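You operate a simulated robot arm through the tools that you are given. There is no shell and no other tool.

Carry out the task below with a simulated robot arm. There is one attempt and no reset: what you move stays moved.

Task
Put things in order on the blue table top. At the end: the black cable gland from the blue table top is on the brown scored plate; the yellow cup from the blue table top stands where the grey steel bush stood; the grey steel bush from the blue table top stands where the filter cartridge stood; the filter cartridge from the blue table top is on the silver cover plate; whatever was shut is shut again. Leave all else as you found it, and nothing knocked over. Set down upright: filter cartridge.

It is judged by the outcome, as a careful person would: the job done as asked, and still so three seconds after it is handed in. It fails if anything else is knocked over, pushed out of place, dropped, spilled or broken. Lids that push on must go on centred and level and be pressed home; caps that screw on are set level and turned clockwise until they are tight.

Robot
A 6-joint arm with a two-finger parallel gripper, fixed in place. Base frame: the origin is at the foot of the arm, x ahead of it, y to its left, z up; the work surface is at about z = 0. Lengths are in mm, angles in rad, forces in N, time in s.
With the tool pointing down near the work surface it reaches from about 180 to 460 mm from the base axis. Its first joint turns from -1.222 to 1.222 rad. Payload 1.9 kg.
The tool frame sits at the grasp point between the pads (the TCP): z along the fingers, y along the line on which they close. The tips reach 23 mm beyond it. The gripper opens to 94 mm. The fingers are 38 mm wide and 10 mm thick; the gripper's body (54 by 96 mm) begins 39 mm behind the TCP.
Orientation is that of the tool frame in the base frame, as [roll, pitch, yaw] about the fixed x, y, z axes, in that order (R = Rz(yaw) Ry(pitch) Rx(roll)). With the fingers straight down and closing along the base's y, the tool's x points along the base's -x, its y along +y and its z along -z.

Tools
- The arm moves only by the tool send_rows. Its argument "deltas" is one flat list of numbers, 7 for each row, row after row: the shift along the base's x, y, z in units of 300 mm (1.0 is 300 mm), then the turn, a rotation vector about the base's x, y, z in units of 60 degrees (1.0 is 60 degrees), then the opening in per cent of the stroke, from 0 (shut) to 100 (fully open). In form: [tx, ty, tz, wx, wy, wz, fingers, tx, ty, tz, wx, wy, wz, fingers, ...]. A call has 1 to 20 rows; each row is the pose to reach, as a shift and turn from the pose commanded when the call began. A call with a number of a shift or a turn outside -1 to 1 is refused whole. Each row takes 0.2 s and may step no farther than 50 mm and 0.15 rad from the row before; otherwise, or with a gripper value out of range, the whole call is refused. Where a pose cannot be reached the arm comes as near as it can. A force on the tool above 40 N (or 10 N above the force at the start of the call, whichever is more), or a blocked arm, ends the call early, and 0.2 s more pass. Each finger travels about 108 mm/s and halts on what it meets, pressing with about 37 N; the grip force reading is that of the motor and also rises with nothing between the fingers. The clock runs only during rows and for 0.2 s after the last one: add rows that repeat a pose to give the fingers time. The reply holds the time, the measured pose of the TCP, the force on the tool along the base axes, the opening and the grip force, in the units named above and with some noise, with the torque about the TCP (base axes, N m) and any sound that the robot's microphone picked up.
- Cameras (640 x 400 px; columns grow to the right, rows downward): "scene" is fixed at [57.5, 309.7, 442.9]; the picture's right is [-0.77, -0.64, 0.00], its down [-0.25, 0.30, -0.92] and it looks along [0.59, -0.71, -0.39] (base axes); focal length 214 px, centre (320, 200). "wrist" rides on the gripper at [86, 16, -74] in the tool frame; the picture's right is [-0.18, 0.98, 0.00], its down [-0.58, -0.11, -0.81] and it looks along [-0.79, -0.15, 0.59] (tool axes); focal length 243 px, centre (320, 200). There is no depth. A picture from a camera that has moved, and an enlarged one, comes with that camera's place and axes in the base frame and with its lens.
- capture(camera): a new picture of that camera. No time passes.
- inspect(camera, box): a new picture of the part [left, top, right, bottom] of that camera's present view, enlarged. No time passes.
- hand_in(): hands the job in; it is judged then, once.

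Places have to be worked out from the pictures, the camera data and where the tool is seen. Open the gripper and draw the arm clear of the work before you hand the job in, unless the task says otherwise.

The tools are called after "Request:" as name(argument=value, ...) on one line, values as JSON. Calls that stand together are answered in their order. send_rows: Moves the arm, as the interface text tells. Its arguments: {"type":"object","properties":{"deltas":{"type":"array"}},"required":["deltas"]} The other tools are called the same way: capture (camera) takes a picture; inspect (camera, box) takes an enlarged picture of a part of a camera's view; hand_in () hands the job in.

At the start:

```text
clock: 0.0
ee_pos: [323.7, 40.2, 353.4]
ee_rot: [-3.141, 0.0, -3.141]
wrist_force: [0.0, -0.1, -0.8]
moment: [-0.01, 0.02, -0.01]
finger_gap: 93.9
finger_force: 0.1
```

scene: 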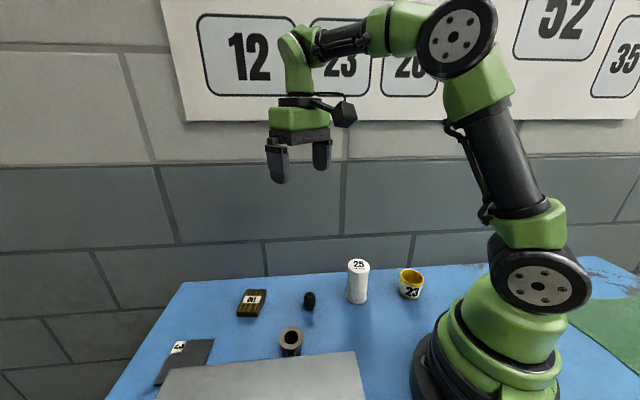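
wrist: 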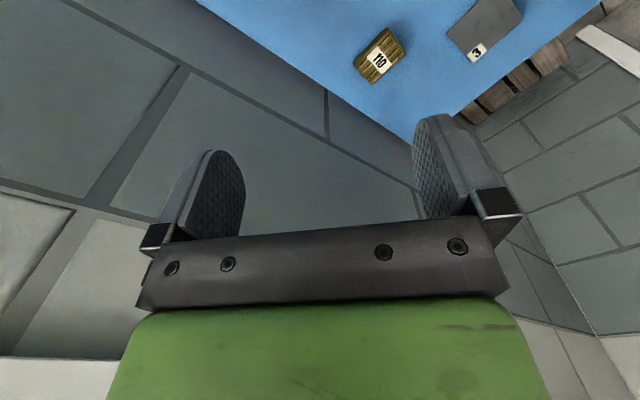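

I begin by looking closely at the table to locate every item before moving anything.

Request:
inspect(camera="scene", box=[220, 240, 440, 378])

Request:
inspect(camera="scene", box=[100, 260, 380, 400])

Request:
inspect(camera="scene", box=[380, 240, 640, 400])

```text
2.90 times, centred on (330, 309) of scene
camera zoom: at [57.5, 309.7, 442.9], right [-0.77, -0.64, 0.0], down [-0.25, 0.3, -0.92], along [0.59, -0.71, -0.39], focal length 622 px, centre (291, -116)
```

zoom: 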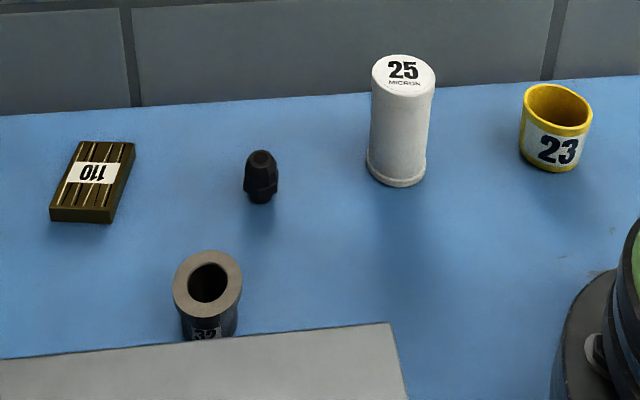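

```text
2.29 times, centred on (240, 330) of scene
camera zoom: at [57.5, 309.7, 442.9], right [-0.77, -0.64, 0.0], down [-0.25, 0.3, -0.92], along [0.59, -0.71, -0.39], focal length 490 px, centre (503, -97)
```

zoom: 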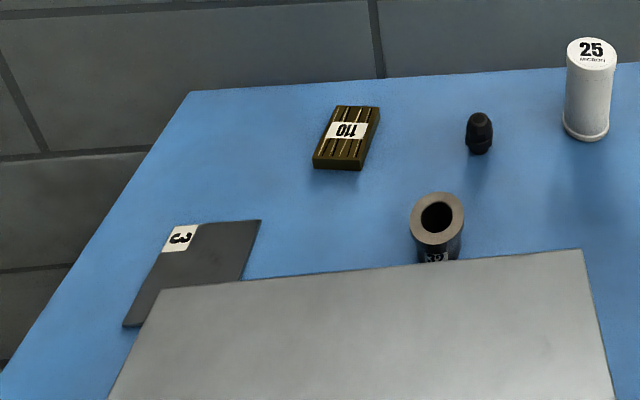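

```text
2.46 times, centred on (510, 320) of scene
camera zoom: at [57.5, 309.7, 442.9], right [-0.77, -0.64, 0.0], down [-0.25, 0.3, -0.92], along [0.59, -0.71, -0.39], focal length 528 px, centre (-148, -95)
```

zoom: 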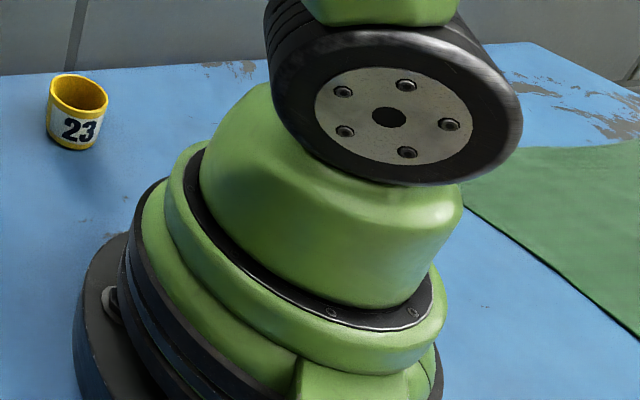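

The wrist and scene views agree on the brown plate (about x 435, y 118). To see the rest, I'll pull the arm back and tilt the tool so the wrist camera looks down at the table.

Request:
send_rows(deltas=[-0.04, 0, 0.011, 0, 0.083, 0, 100, -0.08, 0, 0.022, 0, 0.167, 0, 100, -0.12, 0, 0.034, 0, 0.25, 0, 100, -0.16, 0, 0.045, 0, 0.333, 0, 100, -0.2, 0, 0.056, 0, 0.417, 0, 100, -0.24, 0, 0.067, 0, 0.5, 0, 100, -0.28, 0, 0.079, 0, 0.583, 0, 100, -0.31, 0, 0.09, 0, 0.667, 0, 100])

```text
clock: 1.8
ee_pos: [220.5, 39.7, 357.8]
ee_rot: [-3.141, -0.697, -3.141]
wrist_force: [0.3, 0.3, 0.4]
moment: [0.02, -0.02, -0.01]
finger_gap: 93.9
finger_force: 0.0
out of reach, approached as far as the arm can: row 7, 8
```

The arm reached close to the requested pose. I'll look through the wrist camera now.

Request:
capture(camera="wrist")

Request:
capture(camera="scene")

```text
taken
camera wrist: at [200.9, 55.8, 469.5], right [0.14, 0.98, -0.12], down [0.96, -0.11, 0.24], along [0.23, -0.15, -0.96], focal length 243 px, centre (320, 200)
```

wrist: 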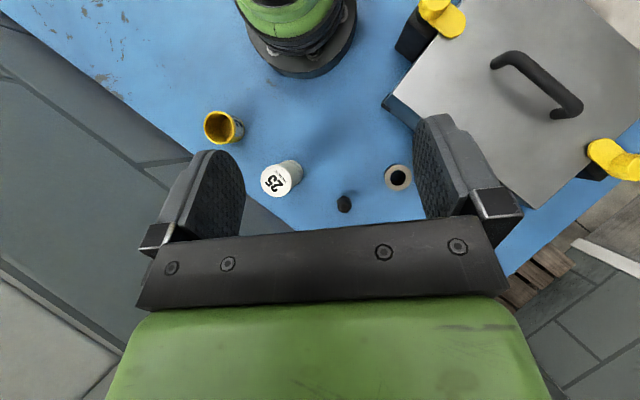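

```text
taken
```

scene: 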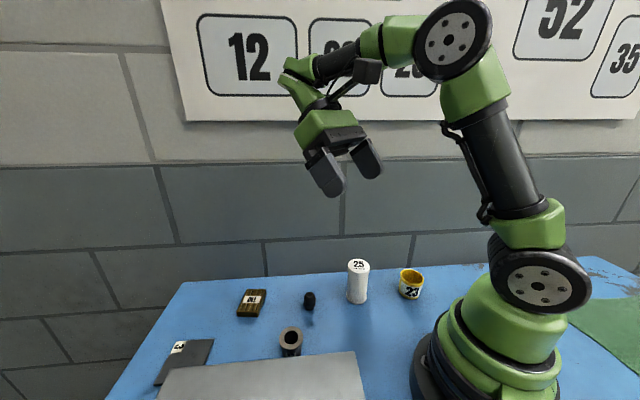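

There is a closed box with a handled lid and yellow latches on the left. I'll enlarge the parts of this view to understand it and the small items.

Request:
inspect(camera="wrist", box=[360, 0, 640, 175])

Request:
inspect(camera="wrist", box=[190, 90, 430, 240])

Request:
inspect(camera="scene", box=[130, 320, 258, 400])

```text
2.29 times, centred on (500, 88) of wrist
camera zoom: at [200.9, 55.8, 469.5], right [0.14, 0.98, -0.12], down [0.96, -0.11, 0.24], along [0.23, -0.15, -0.96], focal length 555 px, centre (-91, 457)
```

zoom: 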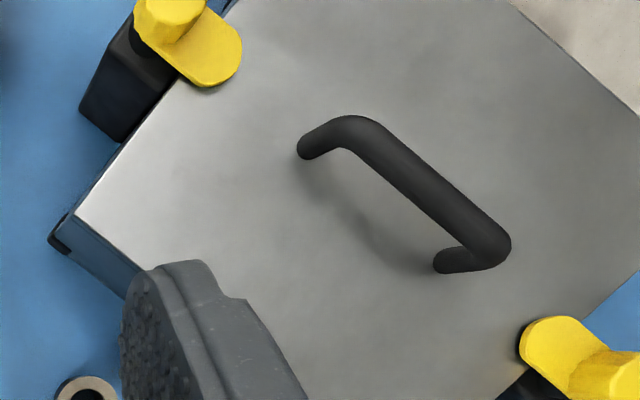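

```text
2.67 times, centred on (310, 165) of wrist
camera zoom: at [200.9, 55.8, 469.5], right [0.14, 0.98, -0.12], down [0.96, -0.11, 0.24], along [0.23, -0.15, -0.96], focal length 647 px, centre (347, 293)
```

zoom: 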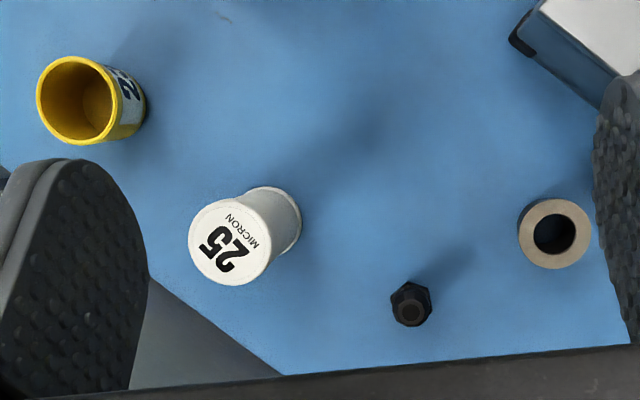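

```text
5.00 times, centred on (194, 360) of scene
camera zoom: at [57.5, 309.7, 442.9], right [-0.77, -0.64, 0.0], down [-0.25, 0.3, -0.92], along [0.59, -0.71, -0.39], focal length 1072 px, centre (950, -600)
```

zoom: 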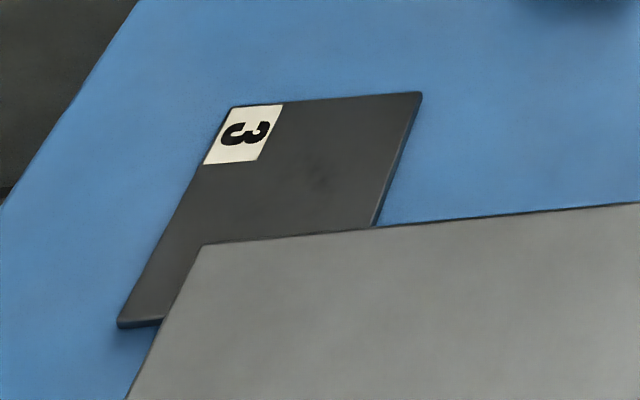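

The lid is silver with clamps, while plate "3" looks dark grey; I need a better view of both. I'll straighten the tool partly, shift towards the left-front and yaw the camera left.

Request:
send_rows(deltas=[0.05, 0.04, 0, 0, -0.1, 0, 100, 0.1, 0.08, 0, 0, -0.2, 0, 100, 0.15, 0.12, 0, 0, -0.3, 0, 100, 0.2, 0.16, 0, 0, -0.4, 0, 100])

Request:
send_rows(deltas=[0, 0, 0, 0, 0, 0.12, 100, 0, 0, 0, 0, 0, 0.24, 100, 0, 0, 0, 0, 0, 0.36, 100, 0, 0, 0, 0, 0, 0.48, 100, 0, 0, 0, 0, 0, 0.6, 100])

Request:
capture(camera="wrist")

```text
clock: 2.8
ee_pos: [280.3, 86.9, 357.2]
ee_rot: [-3.141, -0.277, 3.14]
wrist_force: [0.2, 0.1, 0.1]
moment: [0.0, 0.02, 0.03]
finger_gap: 93.6
finger_force: 0.0
```

```text
clock: 4.0
ee_pos: [278.0, 86.7, 359.1]
ee_rot: [-3.139, -0.279, -2.51]
wrist_force: [0.2, 0.4, -0.3]
moment: [0.01, 0.02, -0.01]
finger_gap: 94.0
finger_force: 0.0
```

```text
taken
camera wrist: at [217.9, 63.3, 453.1], right [-0.44, 0.9, -0.05], down [0.7, 0.37, 0.61], along [0.57, 0.23, -0.79], focal length 243 px, centre (320, 200)
```

wrist: 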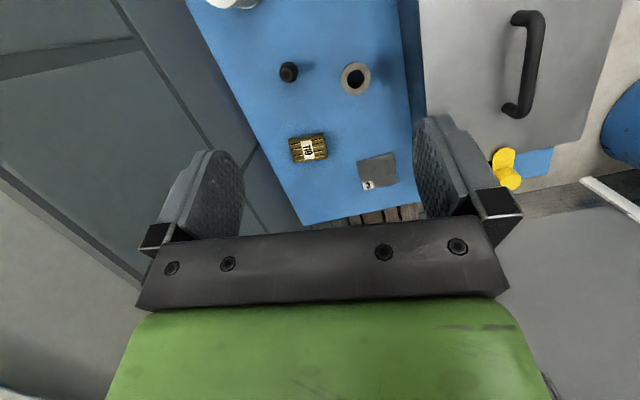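

Now plate "3" and the brown plate are visible together. I'll enlarge this region.

Request:
inspect(camera="wrist", box=[250, 50, 442, 170])

Request:
inspect(camera="wrist", box=[340, 110, 436, 170])

Request:
inspect(camera="wrist", box=[400, 0, 640, 200])

```text
3.33 times, centred on (346, 110) of wrist
camera zoom: at [217.9, 63.3, 453.1], right [-0.44, 0.9, -0.05], down [0.7, 0.37, 0.61], along [0.57, 0.23, -0.79], focal length 809 px, centre (233, 500)
```

zoom: 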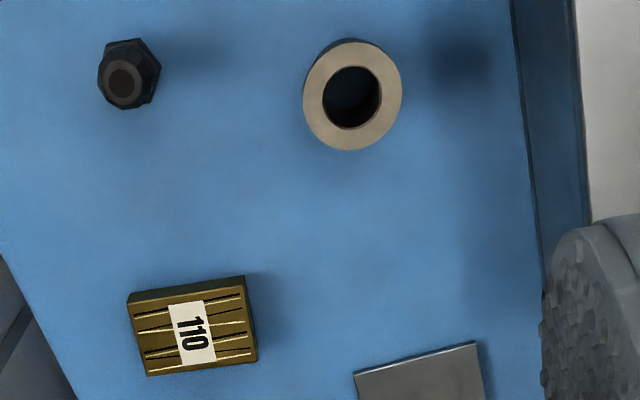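

```text
6.67 times, centred on (388, 140) of wrist
camera zoom: at [217.9, 63.3, 453.1], right [-0.44, 0.9, -0.05], down [0.7, 0.37, 0.61], along [0.57, 0.23, -0.79], focal length 1618 px, centre (-133, 600)
```

zoom: 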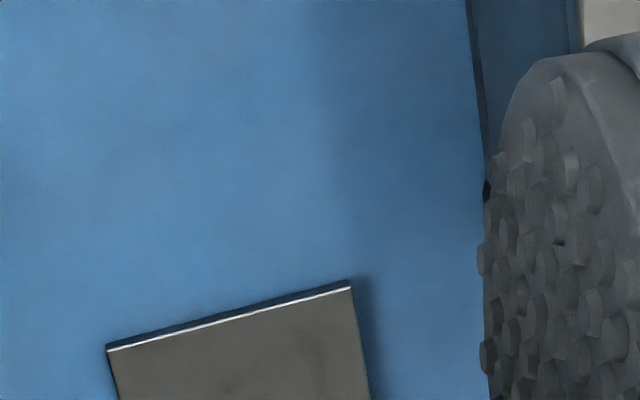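

```text
2.00 times, centred on (520, 100) of wrist
camera zoom: at [217.9, 63.3, 453.1], right [-0.44, 0.9, -0.05], down [0.7, 0.37, 0.61], along [0.57, 0.23, -0.79], focal length 485 px, centre (-80, 400)
```

zoom: 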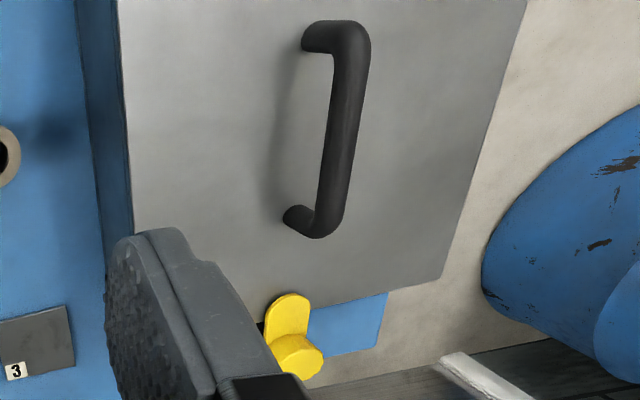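

Plate "3" has bright metallic edges and lies around (418, 271), a bit beyond straight-down reach; the box lid is about 105 mm high. I'll move closer to plate "3" for a definite look.

Request:
send_rows(deltas=[0.05, 0.075, -0.08, 0, 0, 0, 100, 0.1, 0.15, -0.16, 0, 0, 0, 100, 0.15, 0.225, -0.25, 0, 0, 0, 100, 0.2, 0.3, -0.33, 0, 0, 0, 100])

Request:
capture(camera="wrist")

Request:
capture(camera="scene")

```text
clock: 5.0
ee_pos: [338.2, 177.3, 261.3]
ee_rot: [3.141, -0.279, -2.515]
wrist_force: [-0.6, -0.2, -0.5]
moment: [0.01, 0.01, 0.04]
finger_gap: 94.0
finger_force: 0.0
```

```text
taken
camera wrist: at [277.3, 154.3, 355.6], right [-0.43, 0.9, -0.05], down [0.7, 0.37, 0.62], along [0.57, 0.23, -0.79], focal length 243 px, centre (320, 200)
```

wrist: 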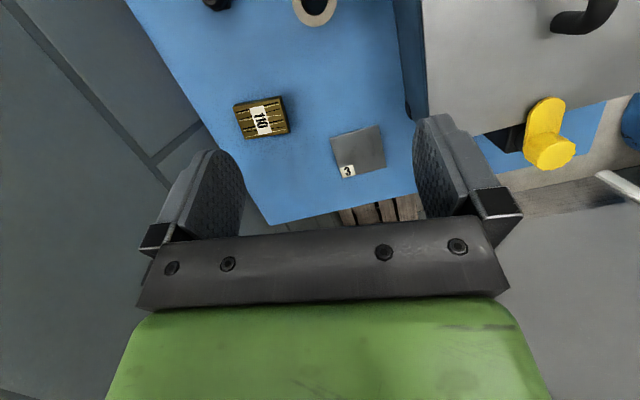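

```text
taken
```

scene: 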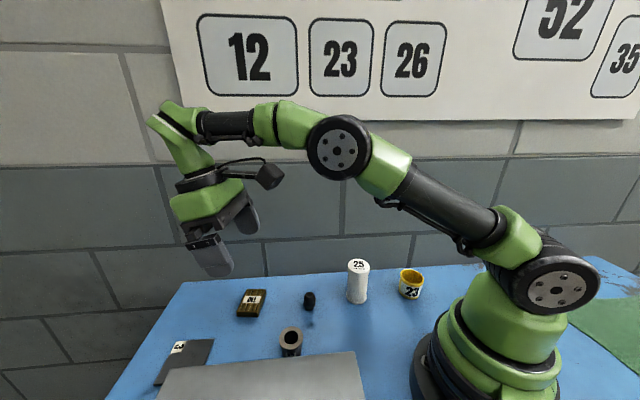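

I'll zoom on plate "3" and the brown plate from this nearer view.

Request:
inspect(camera="wrist", box=[300, 100, 428, 180])

Request:
inspect(camera="wrist", box=[200, 70, 328, 150])

Request:
inspect(camera="wrist", box=[400, 0, 640, 150])

```text
5.00 times, centred on (364, 140) of wrist
camera zoom: at [277.3, 154.3, 355.6], right [-0.43, 0.9, -0.05], down [0.7, 0.37, 0.62], along [0.57, 0.23, -0.79], focal length 1213 px, centre (100, 500)
```

zoom: 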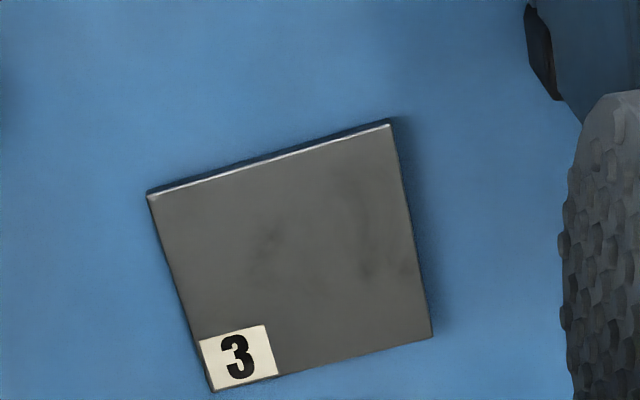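

```text
5.00 times, centred on (264, 110) of wrist
camera zoom: at [277.3, 154.3, 355.6], right [-0.43, 0.9, -0.05], down [0.7, 0.37, 0.62], along [0.57, 0.23, -0.79], focal length 1213 px, centre (600, 650)
```

zoom: 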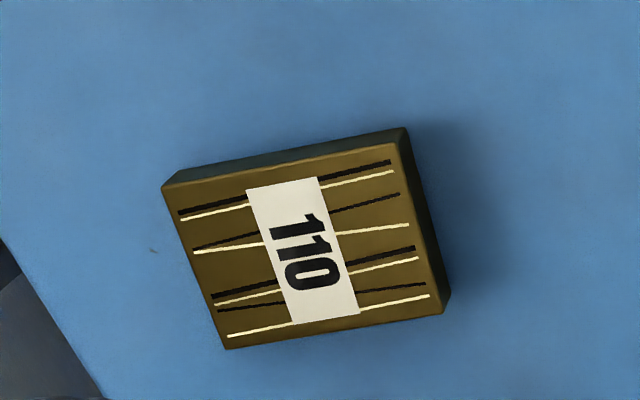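

```text
2.67 times, centred on (520, 75) of wrist
camera zoom: at [277.3, 154.3, 355.6], right [-0.43, 0.9, -0.05], down [0.7, 0.37, 0.62], along [0.57, 0.23, -0.79], focal length 647 px, centre (-213, 533)
```

zoom: 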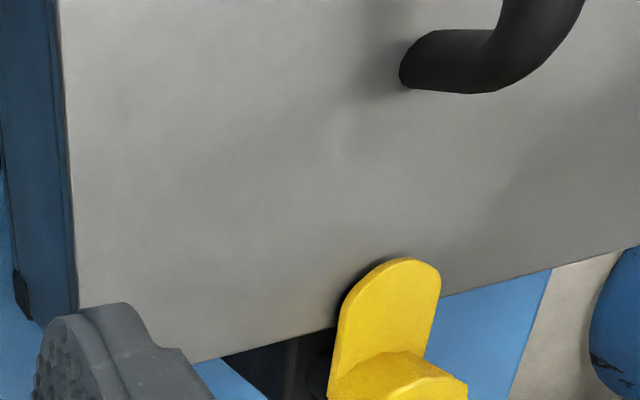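

Plate "3" is a plain metallic plate, a counterpart of the brown scored one, so I take it as the silver cover plate (centre about 421, 272; outside straight-down reach, so the filter will need an outward-tilted grip). I begin with the gland: straighten the tool and go above it at about (321, 33).

Request:
send_rows(deltas=[0, -0.03, 0, 0.0521, -0.0719, 0, 100, 0, -0.06, 0, 0.1041, -0.1439, 0, 100, 0, -0.09, 0, 0.1562, -0.2158, 0, 100])

Request:
send_rows(deltas=[-0.01, -0.08, -0.07, 0, 0, -0.12, 100, -0.02, -0.16, -0.14, 0, 0, -0.24, 100, -0.035, -0.24, -0.21, 0, 0, -0.36, 100, -0.05, -0.32, -0.28, 0, 0, -0.48, 100, -0.057, -0.391, -0.35, 0, 0, -0.598, 100, -0.057, -0.391, -0.35, 0, 0, -0.598, 100])

Request:
capture(camera="wrist")

Request:
capture(camera="scene")

```text
clock: 5.8
ee_pos: [336.0, 150.5, 260.7]
ee_rot: [-3.14, 0.0, -2.514]
wrist_force: [0.7, -1.0, 0.3]
moment: [0.01, -0.02, 0.03]
finger_gap: 94.0
finger_force: 0.2
```

```text
clock: 7.2
ee_pos: [320.3, 35.2, 155.1]
ee_rot: [-3.138, -0.001, -3.141]
wrist_force: [-1.1, -0.4, 0.0]
moment: [0.0, 0.01, 0.01]
finger_gap: 94.0
finger_force: 0.1
```

```text
taken
camera wrist: at [233.7, 51.9, 229.4], right [0.18, 0.98, 0.0], down [0.58, -0.11, 0.81], along [0.79, -0.15, -0.59], focal length 243 px, centre (320, 200)
```

wrist: 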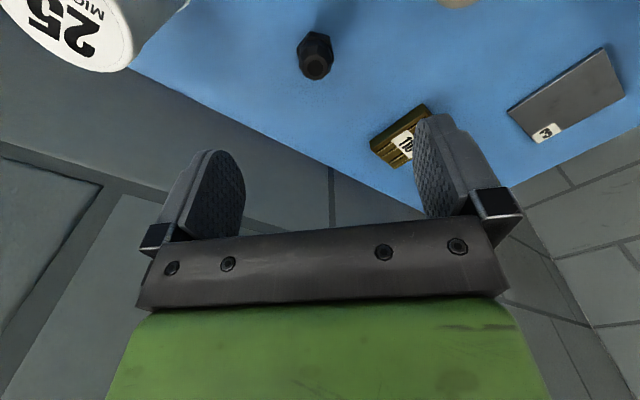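

```text
taken
```

scene: 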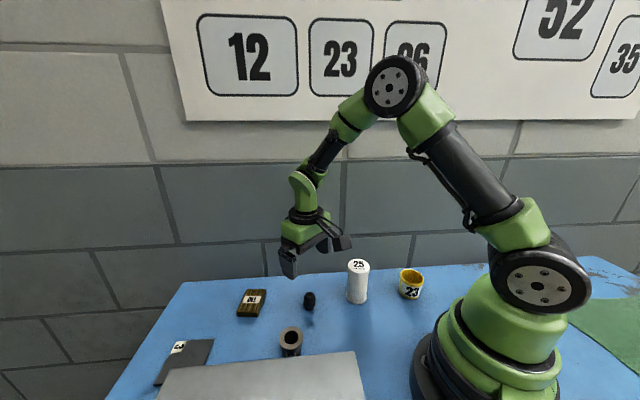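

The gland is between the fingers' lines of sight; I'll zoom to measure its position and shape.

Request:
inspect(camera="wrist", box=[256, 10, 384, 90])

Request:
inspect(camera="scene", box=[270, 270, 350, 320])

```text
5.00 times, centred on (320, 50) of wrist
camera zoom: at [233.7, 51.9, 229.4], right [0.18, 0.98, 0.0], down [0.58, -0.11, 0.81], along [0.79, -0.15, -0.59], focal length 1213 px, centre (320, 950)
```

zoom: 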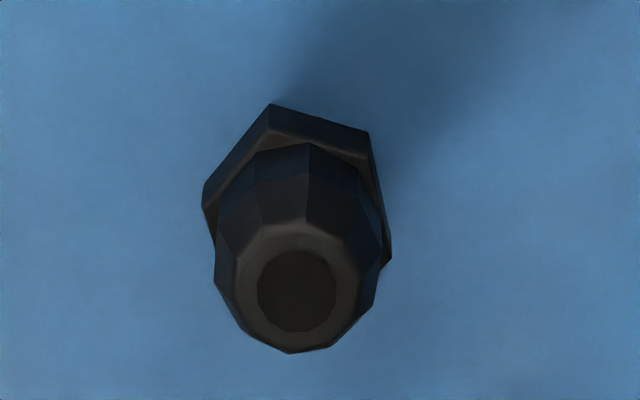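

```text
8.00 times, centred on (310, 295) of scene
camera zoom: at [57.5, 309.7, 442.9], right [-0.77, -0.64, 0.0], down [-0.25, 0.3, -0.92], along [0.59, -0.71, -0.39], focal length 1716 px, centre (400, -560)
```

zoom: 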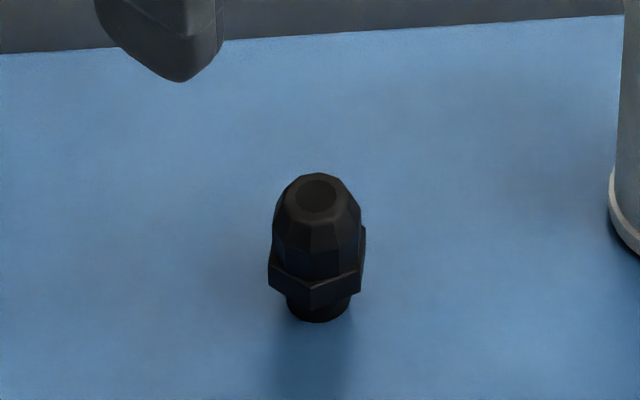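

The gland is at about (322.5, 31.5), hex flats facing ±y, which suits the current yaw. I descend partway with a small correction and re-check alignment.

Request:
send_rows(deltas=[0.004, -0.007, -0.1, 0, 0, 0, 100, 0.007, -0.013, -0.2, 0, 0, 0, 100, 0.007, -0.013, -0.27, 0, 0, 0, 100, 0.007, -0.013, -0.27, 0, 0, 0, 100])

Request:
capture(camera="wrist")

Request:
inspect(camera="scene", box=[230, 230, 390, 330])

```text
clock: 8.2
ee_pos: [323.9, 32.2, 75.9]
ee_rot: [-3.14, 0.0, -3.139]
wrist_force: [-0.6, -0.1, -0.2]
moment: [-0.02, -0.02, -0.03]
finger_gap: 94.1
finger_force: 0.1
```

```text
taken
camera wrist: at [236.5, 48.0, 149.1], right [0.18, 0.98, 0.0], down [0.58, -0.11, 0.81], along [0.79, -0.15, -0.59], focal length 243 px, centre (320, 200)
```

wrist: 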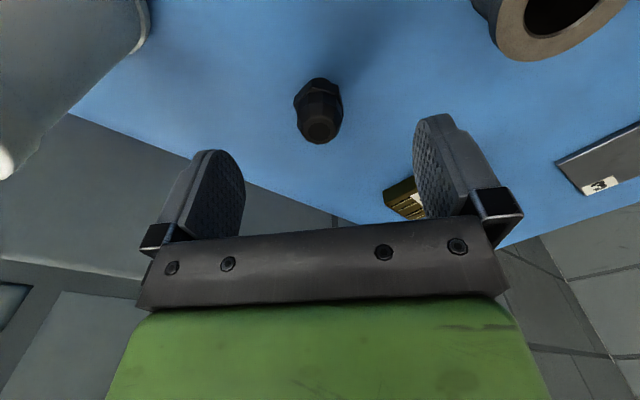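

```text
4.00 times, centred on (310, 280) of scene
camera zoom: at [57.5, 309.7, 442.9], right [-0.77, -0.64, 0.0], down [-0.25, 0.3, -0.92], along [0.59, -0.71, -0.39], focal length 858 px, centre (360, -120)
```

zoom: 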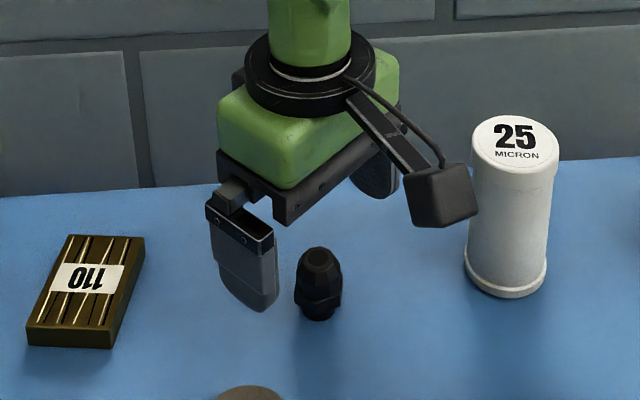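

Alignment is good (within 1 mm of the tool axis column). I descend to z ≈ 28 and close on the gland.

Request:
send_rows(deltas=[-0.003, -0.002, -0.08, 0, 0, 0, 100, -0.003, -0.002, -0.157, 0, 0, 0, 100, -0.003, -0.002, -0.157, 0, 0, 0, 100, -0.003, -0.002, -0.157, 0, 0, 0, 60, -0.003, -0.002, -0.157, 0, 0, 0, 30, -0.003, -0.002, -0.157, 0, 0, 0, 10, -0.003, -0.002, -0.157, 0, 0, 0, 10, -0.003, -0.002, -0.157, 0, 0, 0, 10])

Request:
capture(camera="wrist")

Request:
inspect(camera="scene", box=[230, 230, 390, 330])

```text
clock: 10.0
ee_pos: [321.5, 31.8, 27.5]
ee_rot: [-3.139, 0.001, -3.141]
wrist_force: [-0.2, 0.4, -0.1]
moment: [0.03, 0.02, 0.01]
finger_gap: 29.1
finger_force: 37.3
```

```text
taken
camera wrist: at [234.9, 48.0, 101.9], right [0.18, 0.98, 0.0], down [0.58, -0.11, 0.81], along [0.79, -0.15, -0.59], focal length 243 px, centre (320, 200)
```

wrist: 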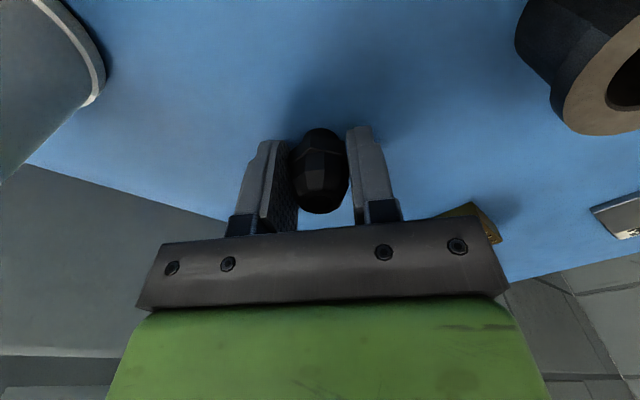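

```text
4.00 times, centred on (310, 280) of scene
camera zoom: at [57.5, 309.7, 442.9], right [-0.77, -0.64, 0.0], down [-0.25, 0.3, -0.92], along [0.59, -0.71, -0.39], focal length 858 px, centre (360, -120)
```

zoom: 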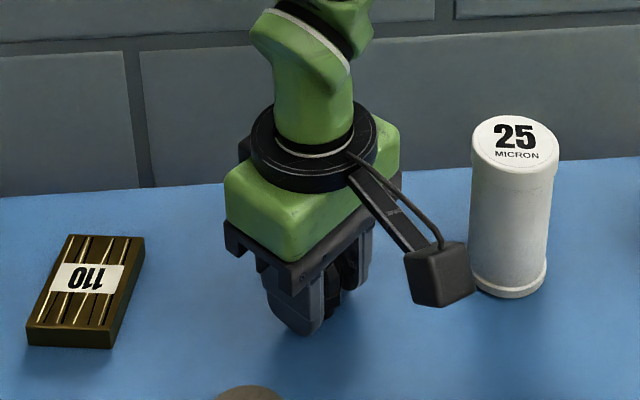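

The gland is held (29.1 mm gap). I lift it and carry it above the brown plate.

Request:
send_rows(deltas=[0, 0, 0.1, 0, 0, 0, 10, 0, 0, 0.2, 0, 0, 0, 10, 0, 0, 0.25, 0, 0, 0, 10, 0.1, 0.07, 0.25, 0, 0, 0, 10, 0.2, 0.14, 0.25, 0, 0, 0, 10, 0.3, 0.21, 0.25, 0, 0, 0, 10, 0.373, 0.277, 0.25, 0, 0, 0, 10, 0.373, 0.277, 0.25, 0, 0, 0, 10])

Request:
capture(camera="wrist")

Request:
inspect(camera="scene", box=[180, 210, 340, 310])

```text
clock: 11.8
ee_pos: [434.8, 110.5, 102.9]
ee_rot: [-3.14, -0.003, -3.139]
wrist_force: [0.1, 0.0, -0.6]
moment: [-0.01, -0.04, 0.0]
finger_gap: 29.2
finger_force: 36.5
```

```text
taken
camera wrist: at [348.2, 127.4, 175.9], right [0.18, 0.98, 0.0], down [0.58, -0.11, 0.81], along [0.79, -0.15, -0.59], focal length 243 px, centre (320, 200)
```

wrist: 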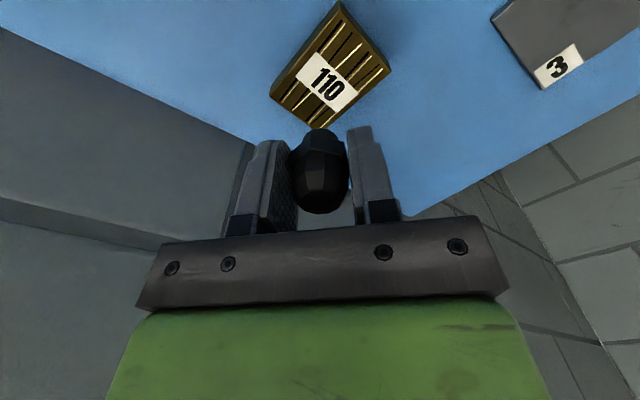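

```text
4.00 times, centred on (260, 260) of scene
camera zoom: at [57.5, 309.8, 442.9], right [-0.77, -0.64, 0.0], down [-0.25, 0.3, -0.92], along [0.59, -0.71, -0.39], focal length 858 px, centre (560, -40)
```

zoom: 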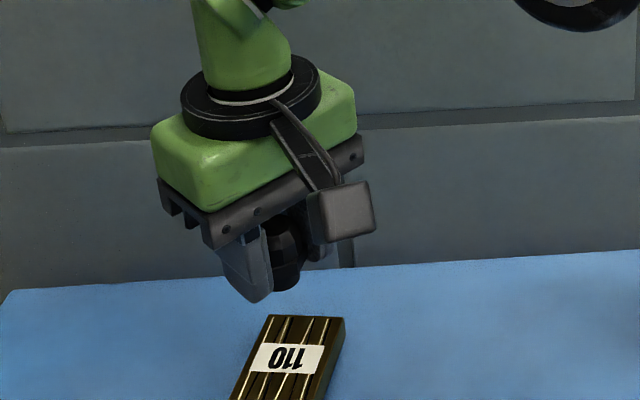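

The plate's centre works out again at about (436, 116.5). I take a fresh pose reading before lowering, since readings are noisy.

Request:
send_rows(deltas=[0, 0, 0, 0, 0, 0, 10])

Request:
send_rows(deltas=[0, 0, 0, 0, 0, 0, 10])

Request:
inspect(camera="wrist", box=[220, 0, 420, 220])

```text
clock: 12.2
ee_pos: [436.0, 110.4, 102.5]
ee_rot: [-3.14, -0.001, -3.139]
wrist_force: [0.3, 0.1, -0.3]
moment: [0.01, -0.01, 0.0]
finger_gap: 29.3
finger_force: 36.9
```

```text
clock: 12.6
ee_pos: [436.2, 111.3, 104.0]
ee_rot: [-3.139, 0.0, -3.141]
wrist_force: [1.0, 0.6, 0.4]
moment: [0.01, 0.02, 0.0]
finger_gap: 29.6
finger_force: 36.8
```

```text
1.82 times, centred on (320, 110) of wrist
camera zoom: at [348.2, 127.2, 176.1], right [0.18, 0.98, 0.0], down [0.58, -0.11, 0.81], along [0.79, -0.15, -0.59], focal length 441 px, centre (320, 364)
```

zoom: 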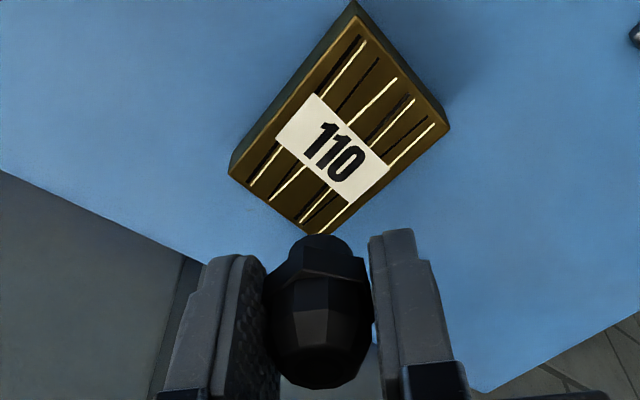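

Readings average (435.5, 110.8, 103), so I shift +5 mm in y and lower close to the plate's top, expected at about 12 mm.

Request:
send_rows(deltas=[0, 0.017, -0.08, 0, 0, 0, 10, 0, 0.017, -0.16, 0, 0, 0, 10, 0, 0.017, -0.193, 0, 0, 0, 10, 0, 0.017, -0.193, 0, 0, 0, 10])

Request:
inspect(camera="scene", box=[200, 250, 312, 320])

Request:
capture(camera="wrist")

```text
clock: 13.6
ee_pos: [436.0, 116.7, 45.6]
ee_rot: [3.141, 0.003, -3.139]
wrist_force: [-1.5, 0.5, 7.6]
moment: [-0.01, 0.03, -0.02]
finger_gap: 29.5
finger_force: 37.1
```

```text
5.71 times, centred on (256, 285) of scene
camera zoom: at [57.5, 309.7, 442.9], right [-0.77, -0.64, 0.0], down [-0.25, 0.3, -0.92], along [0.59, -0.71, -0.39], focal length 1226 px, centre (686, -286)
```

zoom: 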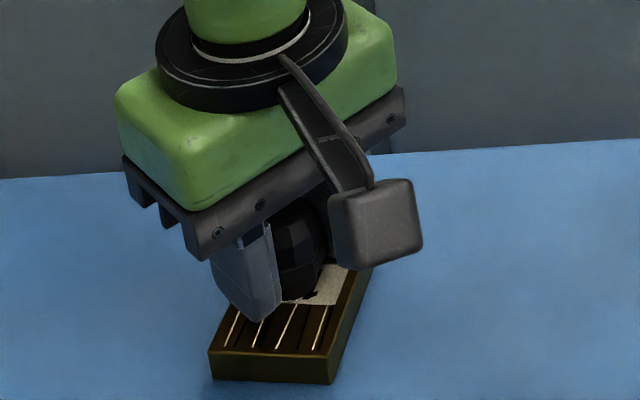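

```text
taken
camera wrist: at [349.2, 132.8, 117.4], right [0.18, 0.98, 0.0], down [0.58, -0.11, 0.81], along [0.79, -0.15, -0.59], focal length 243 px, centre (320, 200)
```

wrist: 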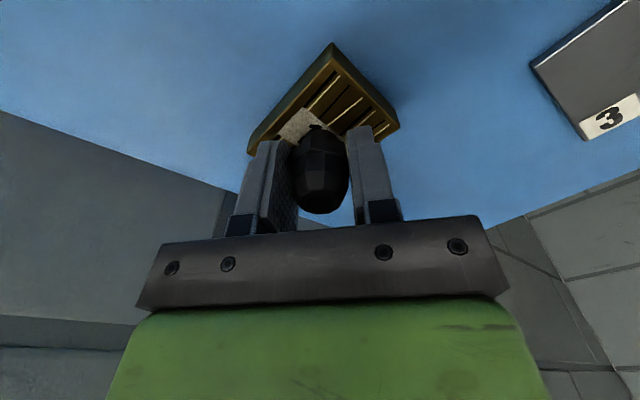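

There's already an upward force of 7.6 N, so the gland seems to be resting on the plate. I re-read without moving to confirm.

Request:
send_rows(deltas=[0, 0, 0, 0, 0, 0, 10])

Request:
inspect(camera="wrist", box=[220, 20, 420, 220])

```text
clock: 14.0
ee_pos: [436.1, 117.1, 44.3]
ee_rot: [-3.141, 0.001, -3.139]
wrist_force: [0.3, 0.9, 8.0]
moment: [-0.02, 0.0, -0.03]
finger_gap: 29.2
finger_force: 36.8
```

```text
2.00 times, centred on (320, 120) of wrist
camera zoom: at [349.2, 132.7, 117.3], right [0.18, 0.98, 0.0], down [0.58, -0.11, 0.81], along [0.79, -0.15, -0.59], focal length 485 px, centre (320, 360)
```

zoom: 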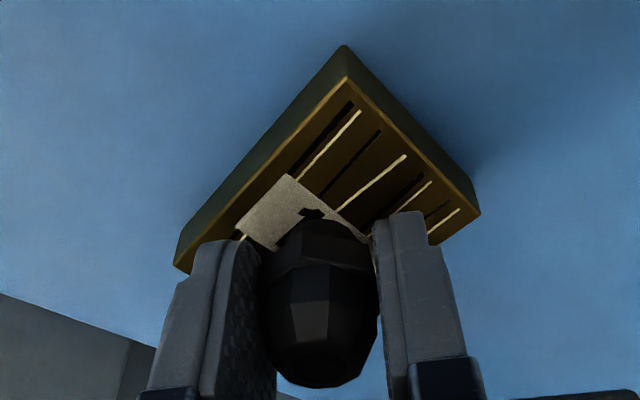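

Contact is steady with the gland's bottom on the plate. I open the fingers, then rise straight up.

Request:
send_rows(deltas=[0, 0, 0, 0, 0, 0, 35, 0, 0, 0, 0, 0, 0, 45, 0, 0, 0, 0, 0, 0, 60, 0, 0, 0, 0, 0, 0, 60, 0, 0, 0.04, 0, 0, 0, 60, 0, 0, 0.12, 0, 0, 0, 70, 0, 0, 0.25, 0, 0, 0, 100, 0, 0, 0.38, 0, 0, 0, 100, 0, 0, 0.38, 0, 0, 0, 100])

Request:
capture(camera="wrist")

Request:
capture(camera="scene")

```text
clock: 16.0
ee_pos: [432.5, 120.8, 159.6]
ee_rot: [-3.139, 0.0, -3.139]
wrist_force: [0.4, -1.1, 0.0]
moment: [-0.03, 0.01, 0.0]
finger_gap: 93.8
finger_force: 0.0
```

```text
taken
camera wrist: at [345.1, 136.4, 233.7], right [0.18, 0.98, 0.0], down [0.58, -0.11, 0.81], along [0.79, -0.15, -0.59], focal length 243 px, centre (320, 200)
```

wrist: 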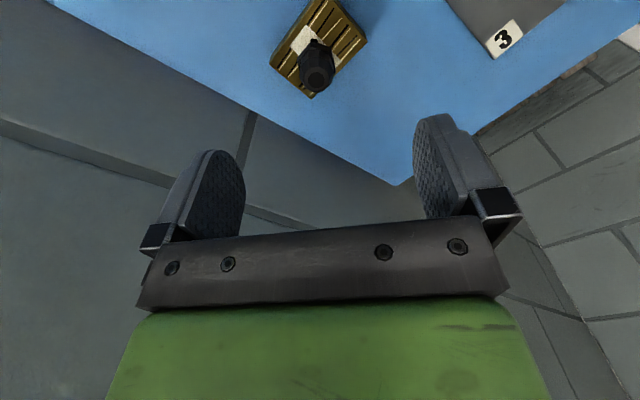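

```text
taken
```

scene: 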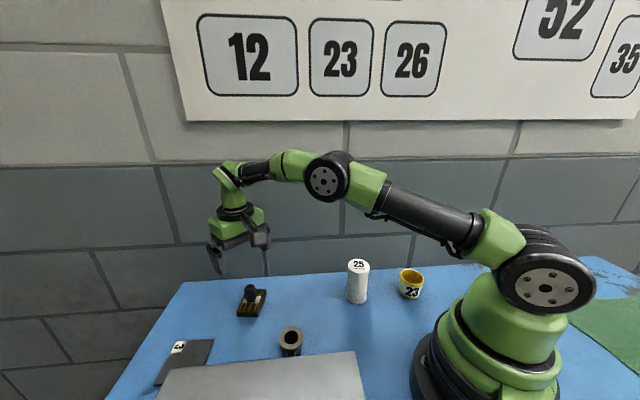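

Let me verify the gland stands properly on the brown plate.

Request:
inspect(camera="wrist", box=[256, 0, 400, 110])

Request:
inspect(camera="scene", box=[220, 270, 300, 330])

```text
3.64 times, centred on (328, 55) of wrist
camera zoom: at [345.1, 136.4, 233.7], right [0.18, 0.98, 0.0], down [0.58, -0.11, 0.81], along [0.79, -0.15, -0.59], focal length 882 px, centre (291, 727)
```

zoom: 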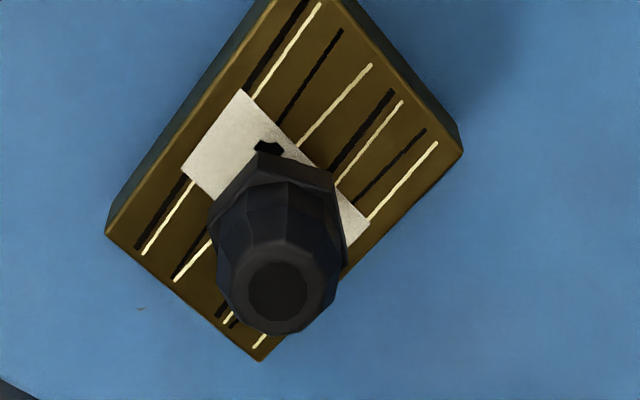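

```text
6.67 times, centred on (260, 300) of scene
camera zoom: at [57.5, 309.7, 442.9], right [-0.77, -0.64, 0.0], down [-0.25, 0.3, -0.92], along [0.59, -0.71, -0.39], focal length 1430 px, centre (720, -467)
```

zoom: 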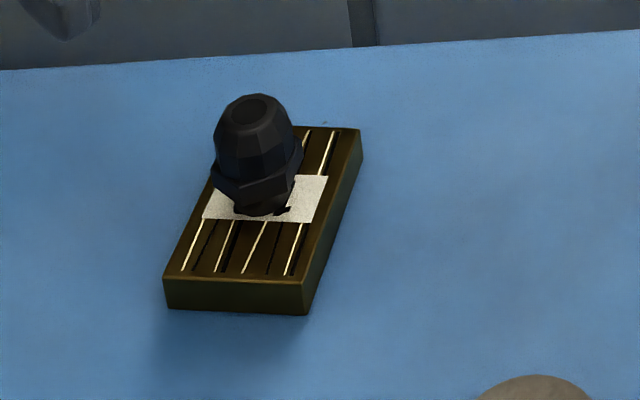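

The gland stands upright, well on the plate. Next I test (empty) whether an outward-tilted tool reaches plate "3": first yaw toward it at safe height.

Request:
send_rows(deltas=[-0.03, 0.09, 0.03, 0, 0, 0.11, 90, -0.06, 0.18, 0.03, 0, 0, 0.22, 80, -0.09, 0.27, 0.03, 0, 0, 0.33, 70, -0.12, 0.36, 0.03, 0, 0, 0.44, 65, -0.142, 0.43, 0.03, 0, 0, 0.545, 65, -0.142, 0.43, 0.03, 0, 0, 0.545, 65])

Request:
send_rows(deltas=[0.02, 0.01, -0.03, 0.0564, -0.0876, 0, 65, 0.04, 0.02, -0.06, 0.1127, -0.1752, 0, 65, 0.06, 0.035, -0.12, 0.169, -0.2628, 0, 65, 0.08, 0.05, -0.2, 0.2254, -0.3504, 0, 65, 0.08, 0.05, -0.2, 0.2254, -0.3504, 0, 65])

Request:
capture(camera="wrist")

Request:
capture(camera="scene")

```text
clock: 17.4
ee_pos: [387.2, 245.6, 168.9]
ee_rot: [-3.142, 0.002, -2.567]
wrist_force: [0.1, -0.1, 0.6]
moment: [-0.01, 0.01, 0.02]
finger_gap: 61.4
finger_force: 0.1
out of reach, approached as far as the arm can: row 5, 6
```

```text
clock: 18.6
ee_pos: [445.3, 283.5, 99.7]
ee_rot: [-3.136, 0.438, -2.561]
wrist_force: [0.9, 0.2, -0.1]
moment: [0.03, -0.01, -0.03]
finger_gap: 61.1
finger_force: 0.1
out of reach, approached as far as the arm can: row 1, 2, 3, 4, 5
```

```text
taken
camera wrist: at [343.3, 235.8, 130.3], right [-0.4, 0.91, 0.07], down [0.21, 0.02, 0.98], along [0.89, 0.4, -0.2], focal length 243 px, centre (320, 200)
```

wrist: 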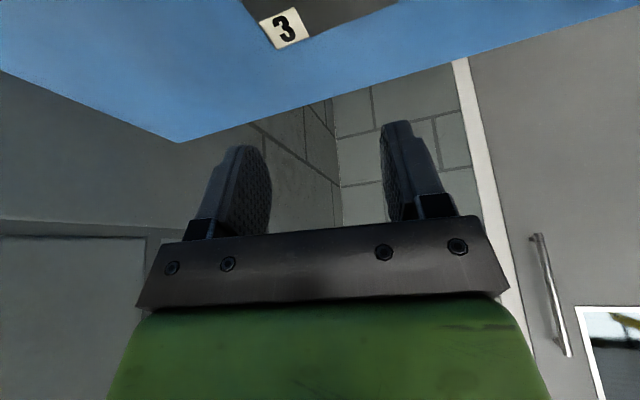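

```text
taken
```

scene: 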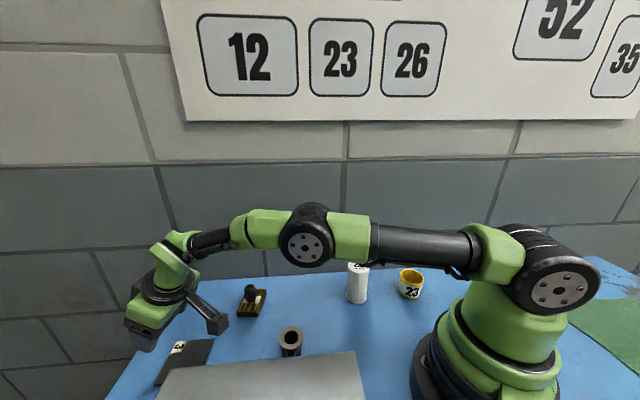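

The arm reports r ≈ 528 mm with 25° tilt, farther out than I intended. I send a zero-shift row to see where the command stands.

Request:
send_rows(deltas=[0, 0, 0, 0, 0, 0, 65, 0, 0, 0, 0, 0, 0, 65])

```text
clock: 19.2
ee_pos: [444.2, 282.7, 98.8]
ee_rot: [-3.133, 0.433, -2.56]
wrist_force: [0.4, -0.3, -0.4]
moment: [0.02, 0.02, 0.01]
finger_gap: 60.8
finger_force: 0.1
```

The current pose is accepted as reachable. I now draw inward toward (414, 265) at the same tilt to test that pose.

Request:
send_rows(deltas=[-0.05, -0.03, 0, 0, 0, 0, 65, -0.1, -0.06, 0, 0, 0, 0, 65, -0.1, -0.06, 0, 0, 0, 0, 65])

```text
clock: 20.0
ee_pos: [384.4, 243.3, 107.1]
ee_rot: [-3.141, 0.438, -2.57]
wrist_force: [1.1, 0.4, 0.1]
moment: [-0.01, 0.0, 0.0]
finger_gap: 61.1
finger_force: 0.1
out of reach, approached as far as the arm can: row 1
```

The command chain shows r ≈ 455 with 25° tilt is reached exactly; the earlier overshoot came from a straight-elbow singularity, so r ≈ 490–500 is within reach if I come from the inside. Now I straighten and retract, then go look at the filter, cup and bush precisely.

Request:
send_rows(deltas=[-0.036, -0.028, 0.06, -0.0453, 0.0704, 0, 65, -0.072, -0.057, 0.12, -0.0905, 0.1407, 0, 65, -0.108, -0.086, 0.18, -0.1358, 0.2111, 0, 65, -0.144, -0.114, 0.24, -0.181, 0.2814, 0, 65, -0.18, -0.143, 0.31, -0.2263, 0.3518, 0, 65])

Request:
send_rows(deltas=[-0.09, -0.12, 0.03, 0, 0, -0.13, 75, -0.18, -0.24, 0.06, 0, 0, -0.26, 85, -0.27, -0.36, 0.1, 0, 0, -0.39, 100, -0.34, -0.48, 0.12, 0, 0, -0.52, 100, -0.4, -0.6, 0.12, 0, 0, -0.65, 100, -0.45, -0.7, 0.12, 0, 0, -0.74, 100])

```text
clock: 21.2
ee_pos: [330.0, 200.0, 196.5]
ee_rot: [-3.142, -0.004, -2.569]
wrist_force: [-0.1, -0.8, 0.0]
moment: [0.02, 0.0, -0.04]
finger_gap: 61.2
finger_force: 0.0
```

```text
clock: 22.6
ee_pos: [192.1, -10.3, 234.8]
ee_rot: [-3.139, -0.002, 2.937]
wrist_force: [-0.3, 0.3, 0.7]
moment: [-0.01, 0.01, 0.01]
finger_gap: 94.1
finger_force: 0.0
```

Now I tilt the tool so the camera looks down over the filter and cup area.

Request:
send_rows(deltas=[-0.02, -0.03, 0.03, 0.0259, 0.1247, 0, 100, -0.04, -0.06, 0.06, 0.0517, 0.2493, 0, 100, -0.06, -0.1, 0.1, 0.0776, 0.374, 0, 100, -0.06, -0.1, 0.1, 0.0776, 0.374, 0, 100])

Request:
capture(camera="wrist")

```text
clock: 23.6
ee_pos: [174.0, -40.5, 266.3]
ee_rot: [3.142, -0.403, 2.938]
wrist_force: [-0.5, -0.2, -0.8]
moment: [-0.03, 0.03, 0.01]
finger_gap: 94.2
finger_force: 0.0
```

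```text
taken
camera wrist: at [127.5, -15.1, 367.6], right [0.36, 0.93, -0.07], down [0.81, -0.28, 0.51], along [0.46, -0.25, -0.86], focal length 243 px, centre (320, 200)
```

wrist: 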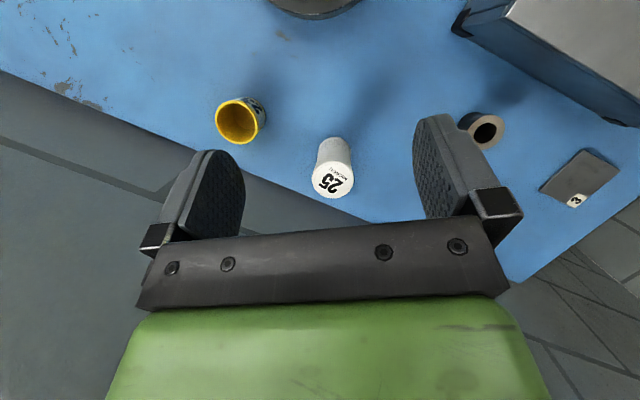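

All three items are in view. I zoom to measure filter, cup and bush.

Request:
inspect(camera="wrist", box=[280, 120, 392, 210])

Request:
inspect(camera="wrist", box=[190, 80, 302, 160])

Request:
inspect(camera="wrist", box=[430, 90, 542, 170])

```text
4.44 times, centred on (336, 165) of wrist
camera zoom: at [127.5, -15.1, 367.6], right [0.36, 0.93, -0.07], down [0.81, -0.28, 0.51], along [0.46, -0.25, -0.86], focal length 1078 px, centre (249, 356)
```

zoom: 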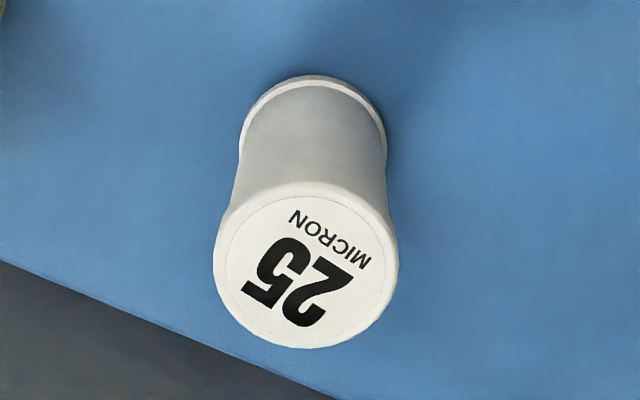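

```text
5.00 times, centred on (246, 120) of wrist
camera zoom: at [127.5, -15.1, 367.6], right [0.36, 0.93, -0.07], down [0.81, -0.28, 0.51], along [0.46, -0.25, -0.86], focal length 1213 px, centre (690, 600)
```

zoom: 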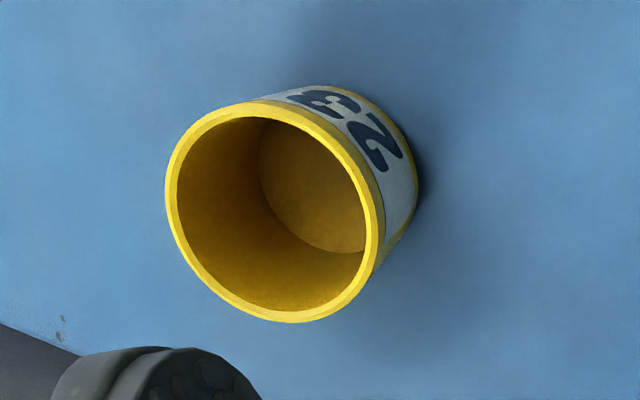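

```text
5.00 times, centred on (486, 130) of wrist
camera zoom: at [127.5, -15.1, 367.6], right [0.36, 0.93, -0.07], down [0.81, -0.28, 0.51], along [0.46, -0.25, -0.86], focal length 1213 px, centre (-510, 550)
```

zoom: 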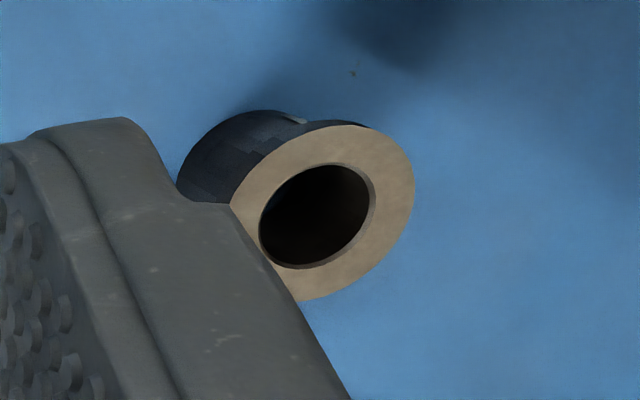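

Measured: filter base ≈ (249.5, −66.5), Ø≈51, height ≈101; cup ≈ (151, −166), height ≈51; bush ≈ (277.5, 130.5), height ≈42. I now set the tool to a 20° outward tilt above the filter.

Request:
send_rows(deltas=[0.042, -0.014, -0.02, -0.0242, -0.1172, 0, 100, 0.084, -0.029, -0.04, -0.0484, -0.2344, 0, 100, 0.126, -0.043, -0.06, -0.0726, -0.3517, 0, 100, 0.168, -0.058, -0.09, -0.0967, -0.4689, 0, 100, 0.21, -0.072, -0.13, -0.1209, -0.5861, 0, 100, 0.252, -0.087, -0.18, -0.1451, -0.7033, 0, 100])

Request:
send_rows(deltas=[0, 0, 0, 0, 0, -0.0545, 100, 0, 0, 0, 0, 0, -0.0545, 100])

Request:
capture(camera="wrist")

Request:
capture(camera="scene")

```text
clock: 25.0
ee_pos: [249.4, -66.7, 210.2]
ee_rot: [-3.141, 0.351, 2.937]
wrist_force: [0.6, -0.4, -0.2]
moment: [0.0, 0.0, -0.03]
finger_gap: 94.0
finger_force: 0.2
```

```text
clock: 25.6
ee_pos: [251.1, -67.3, 212.7]
ee_rot: [-3.139, 0.351, 2.881]
wrist_force: [0.1, -0.2, 0.1]
moment: [-0.04, 0.01, 0.0]
finger_gap: 94.1
finger_force: 0.1
```

```text
taken
camera wrist: at [151.2, -23.9, 250.9], right [0.42, 0.91, 0.06], down [0.23, -0.17, 0.96], along [0.88, -0.39, -0.28], focal length 243 px, centre (320, 200)
```

wrist: 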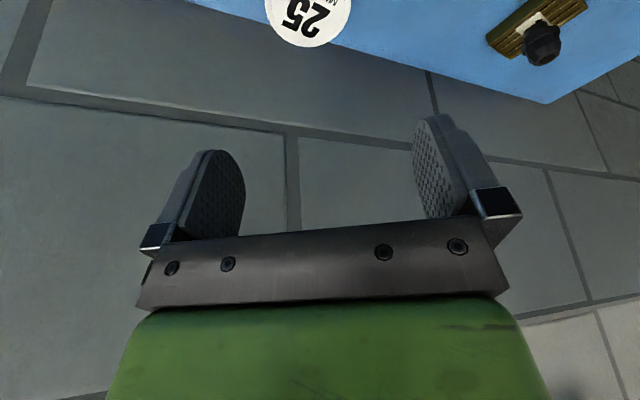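

```text
taken
```

scene: 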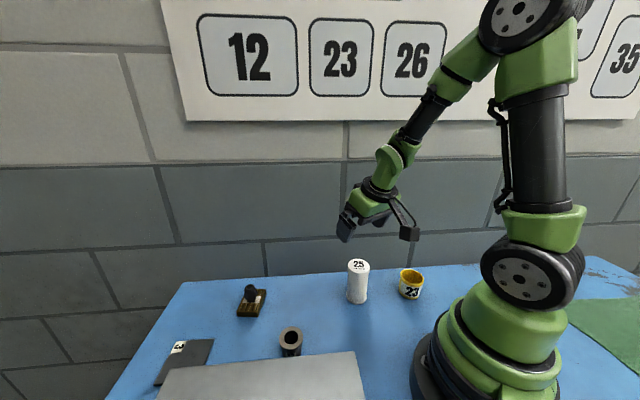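

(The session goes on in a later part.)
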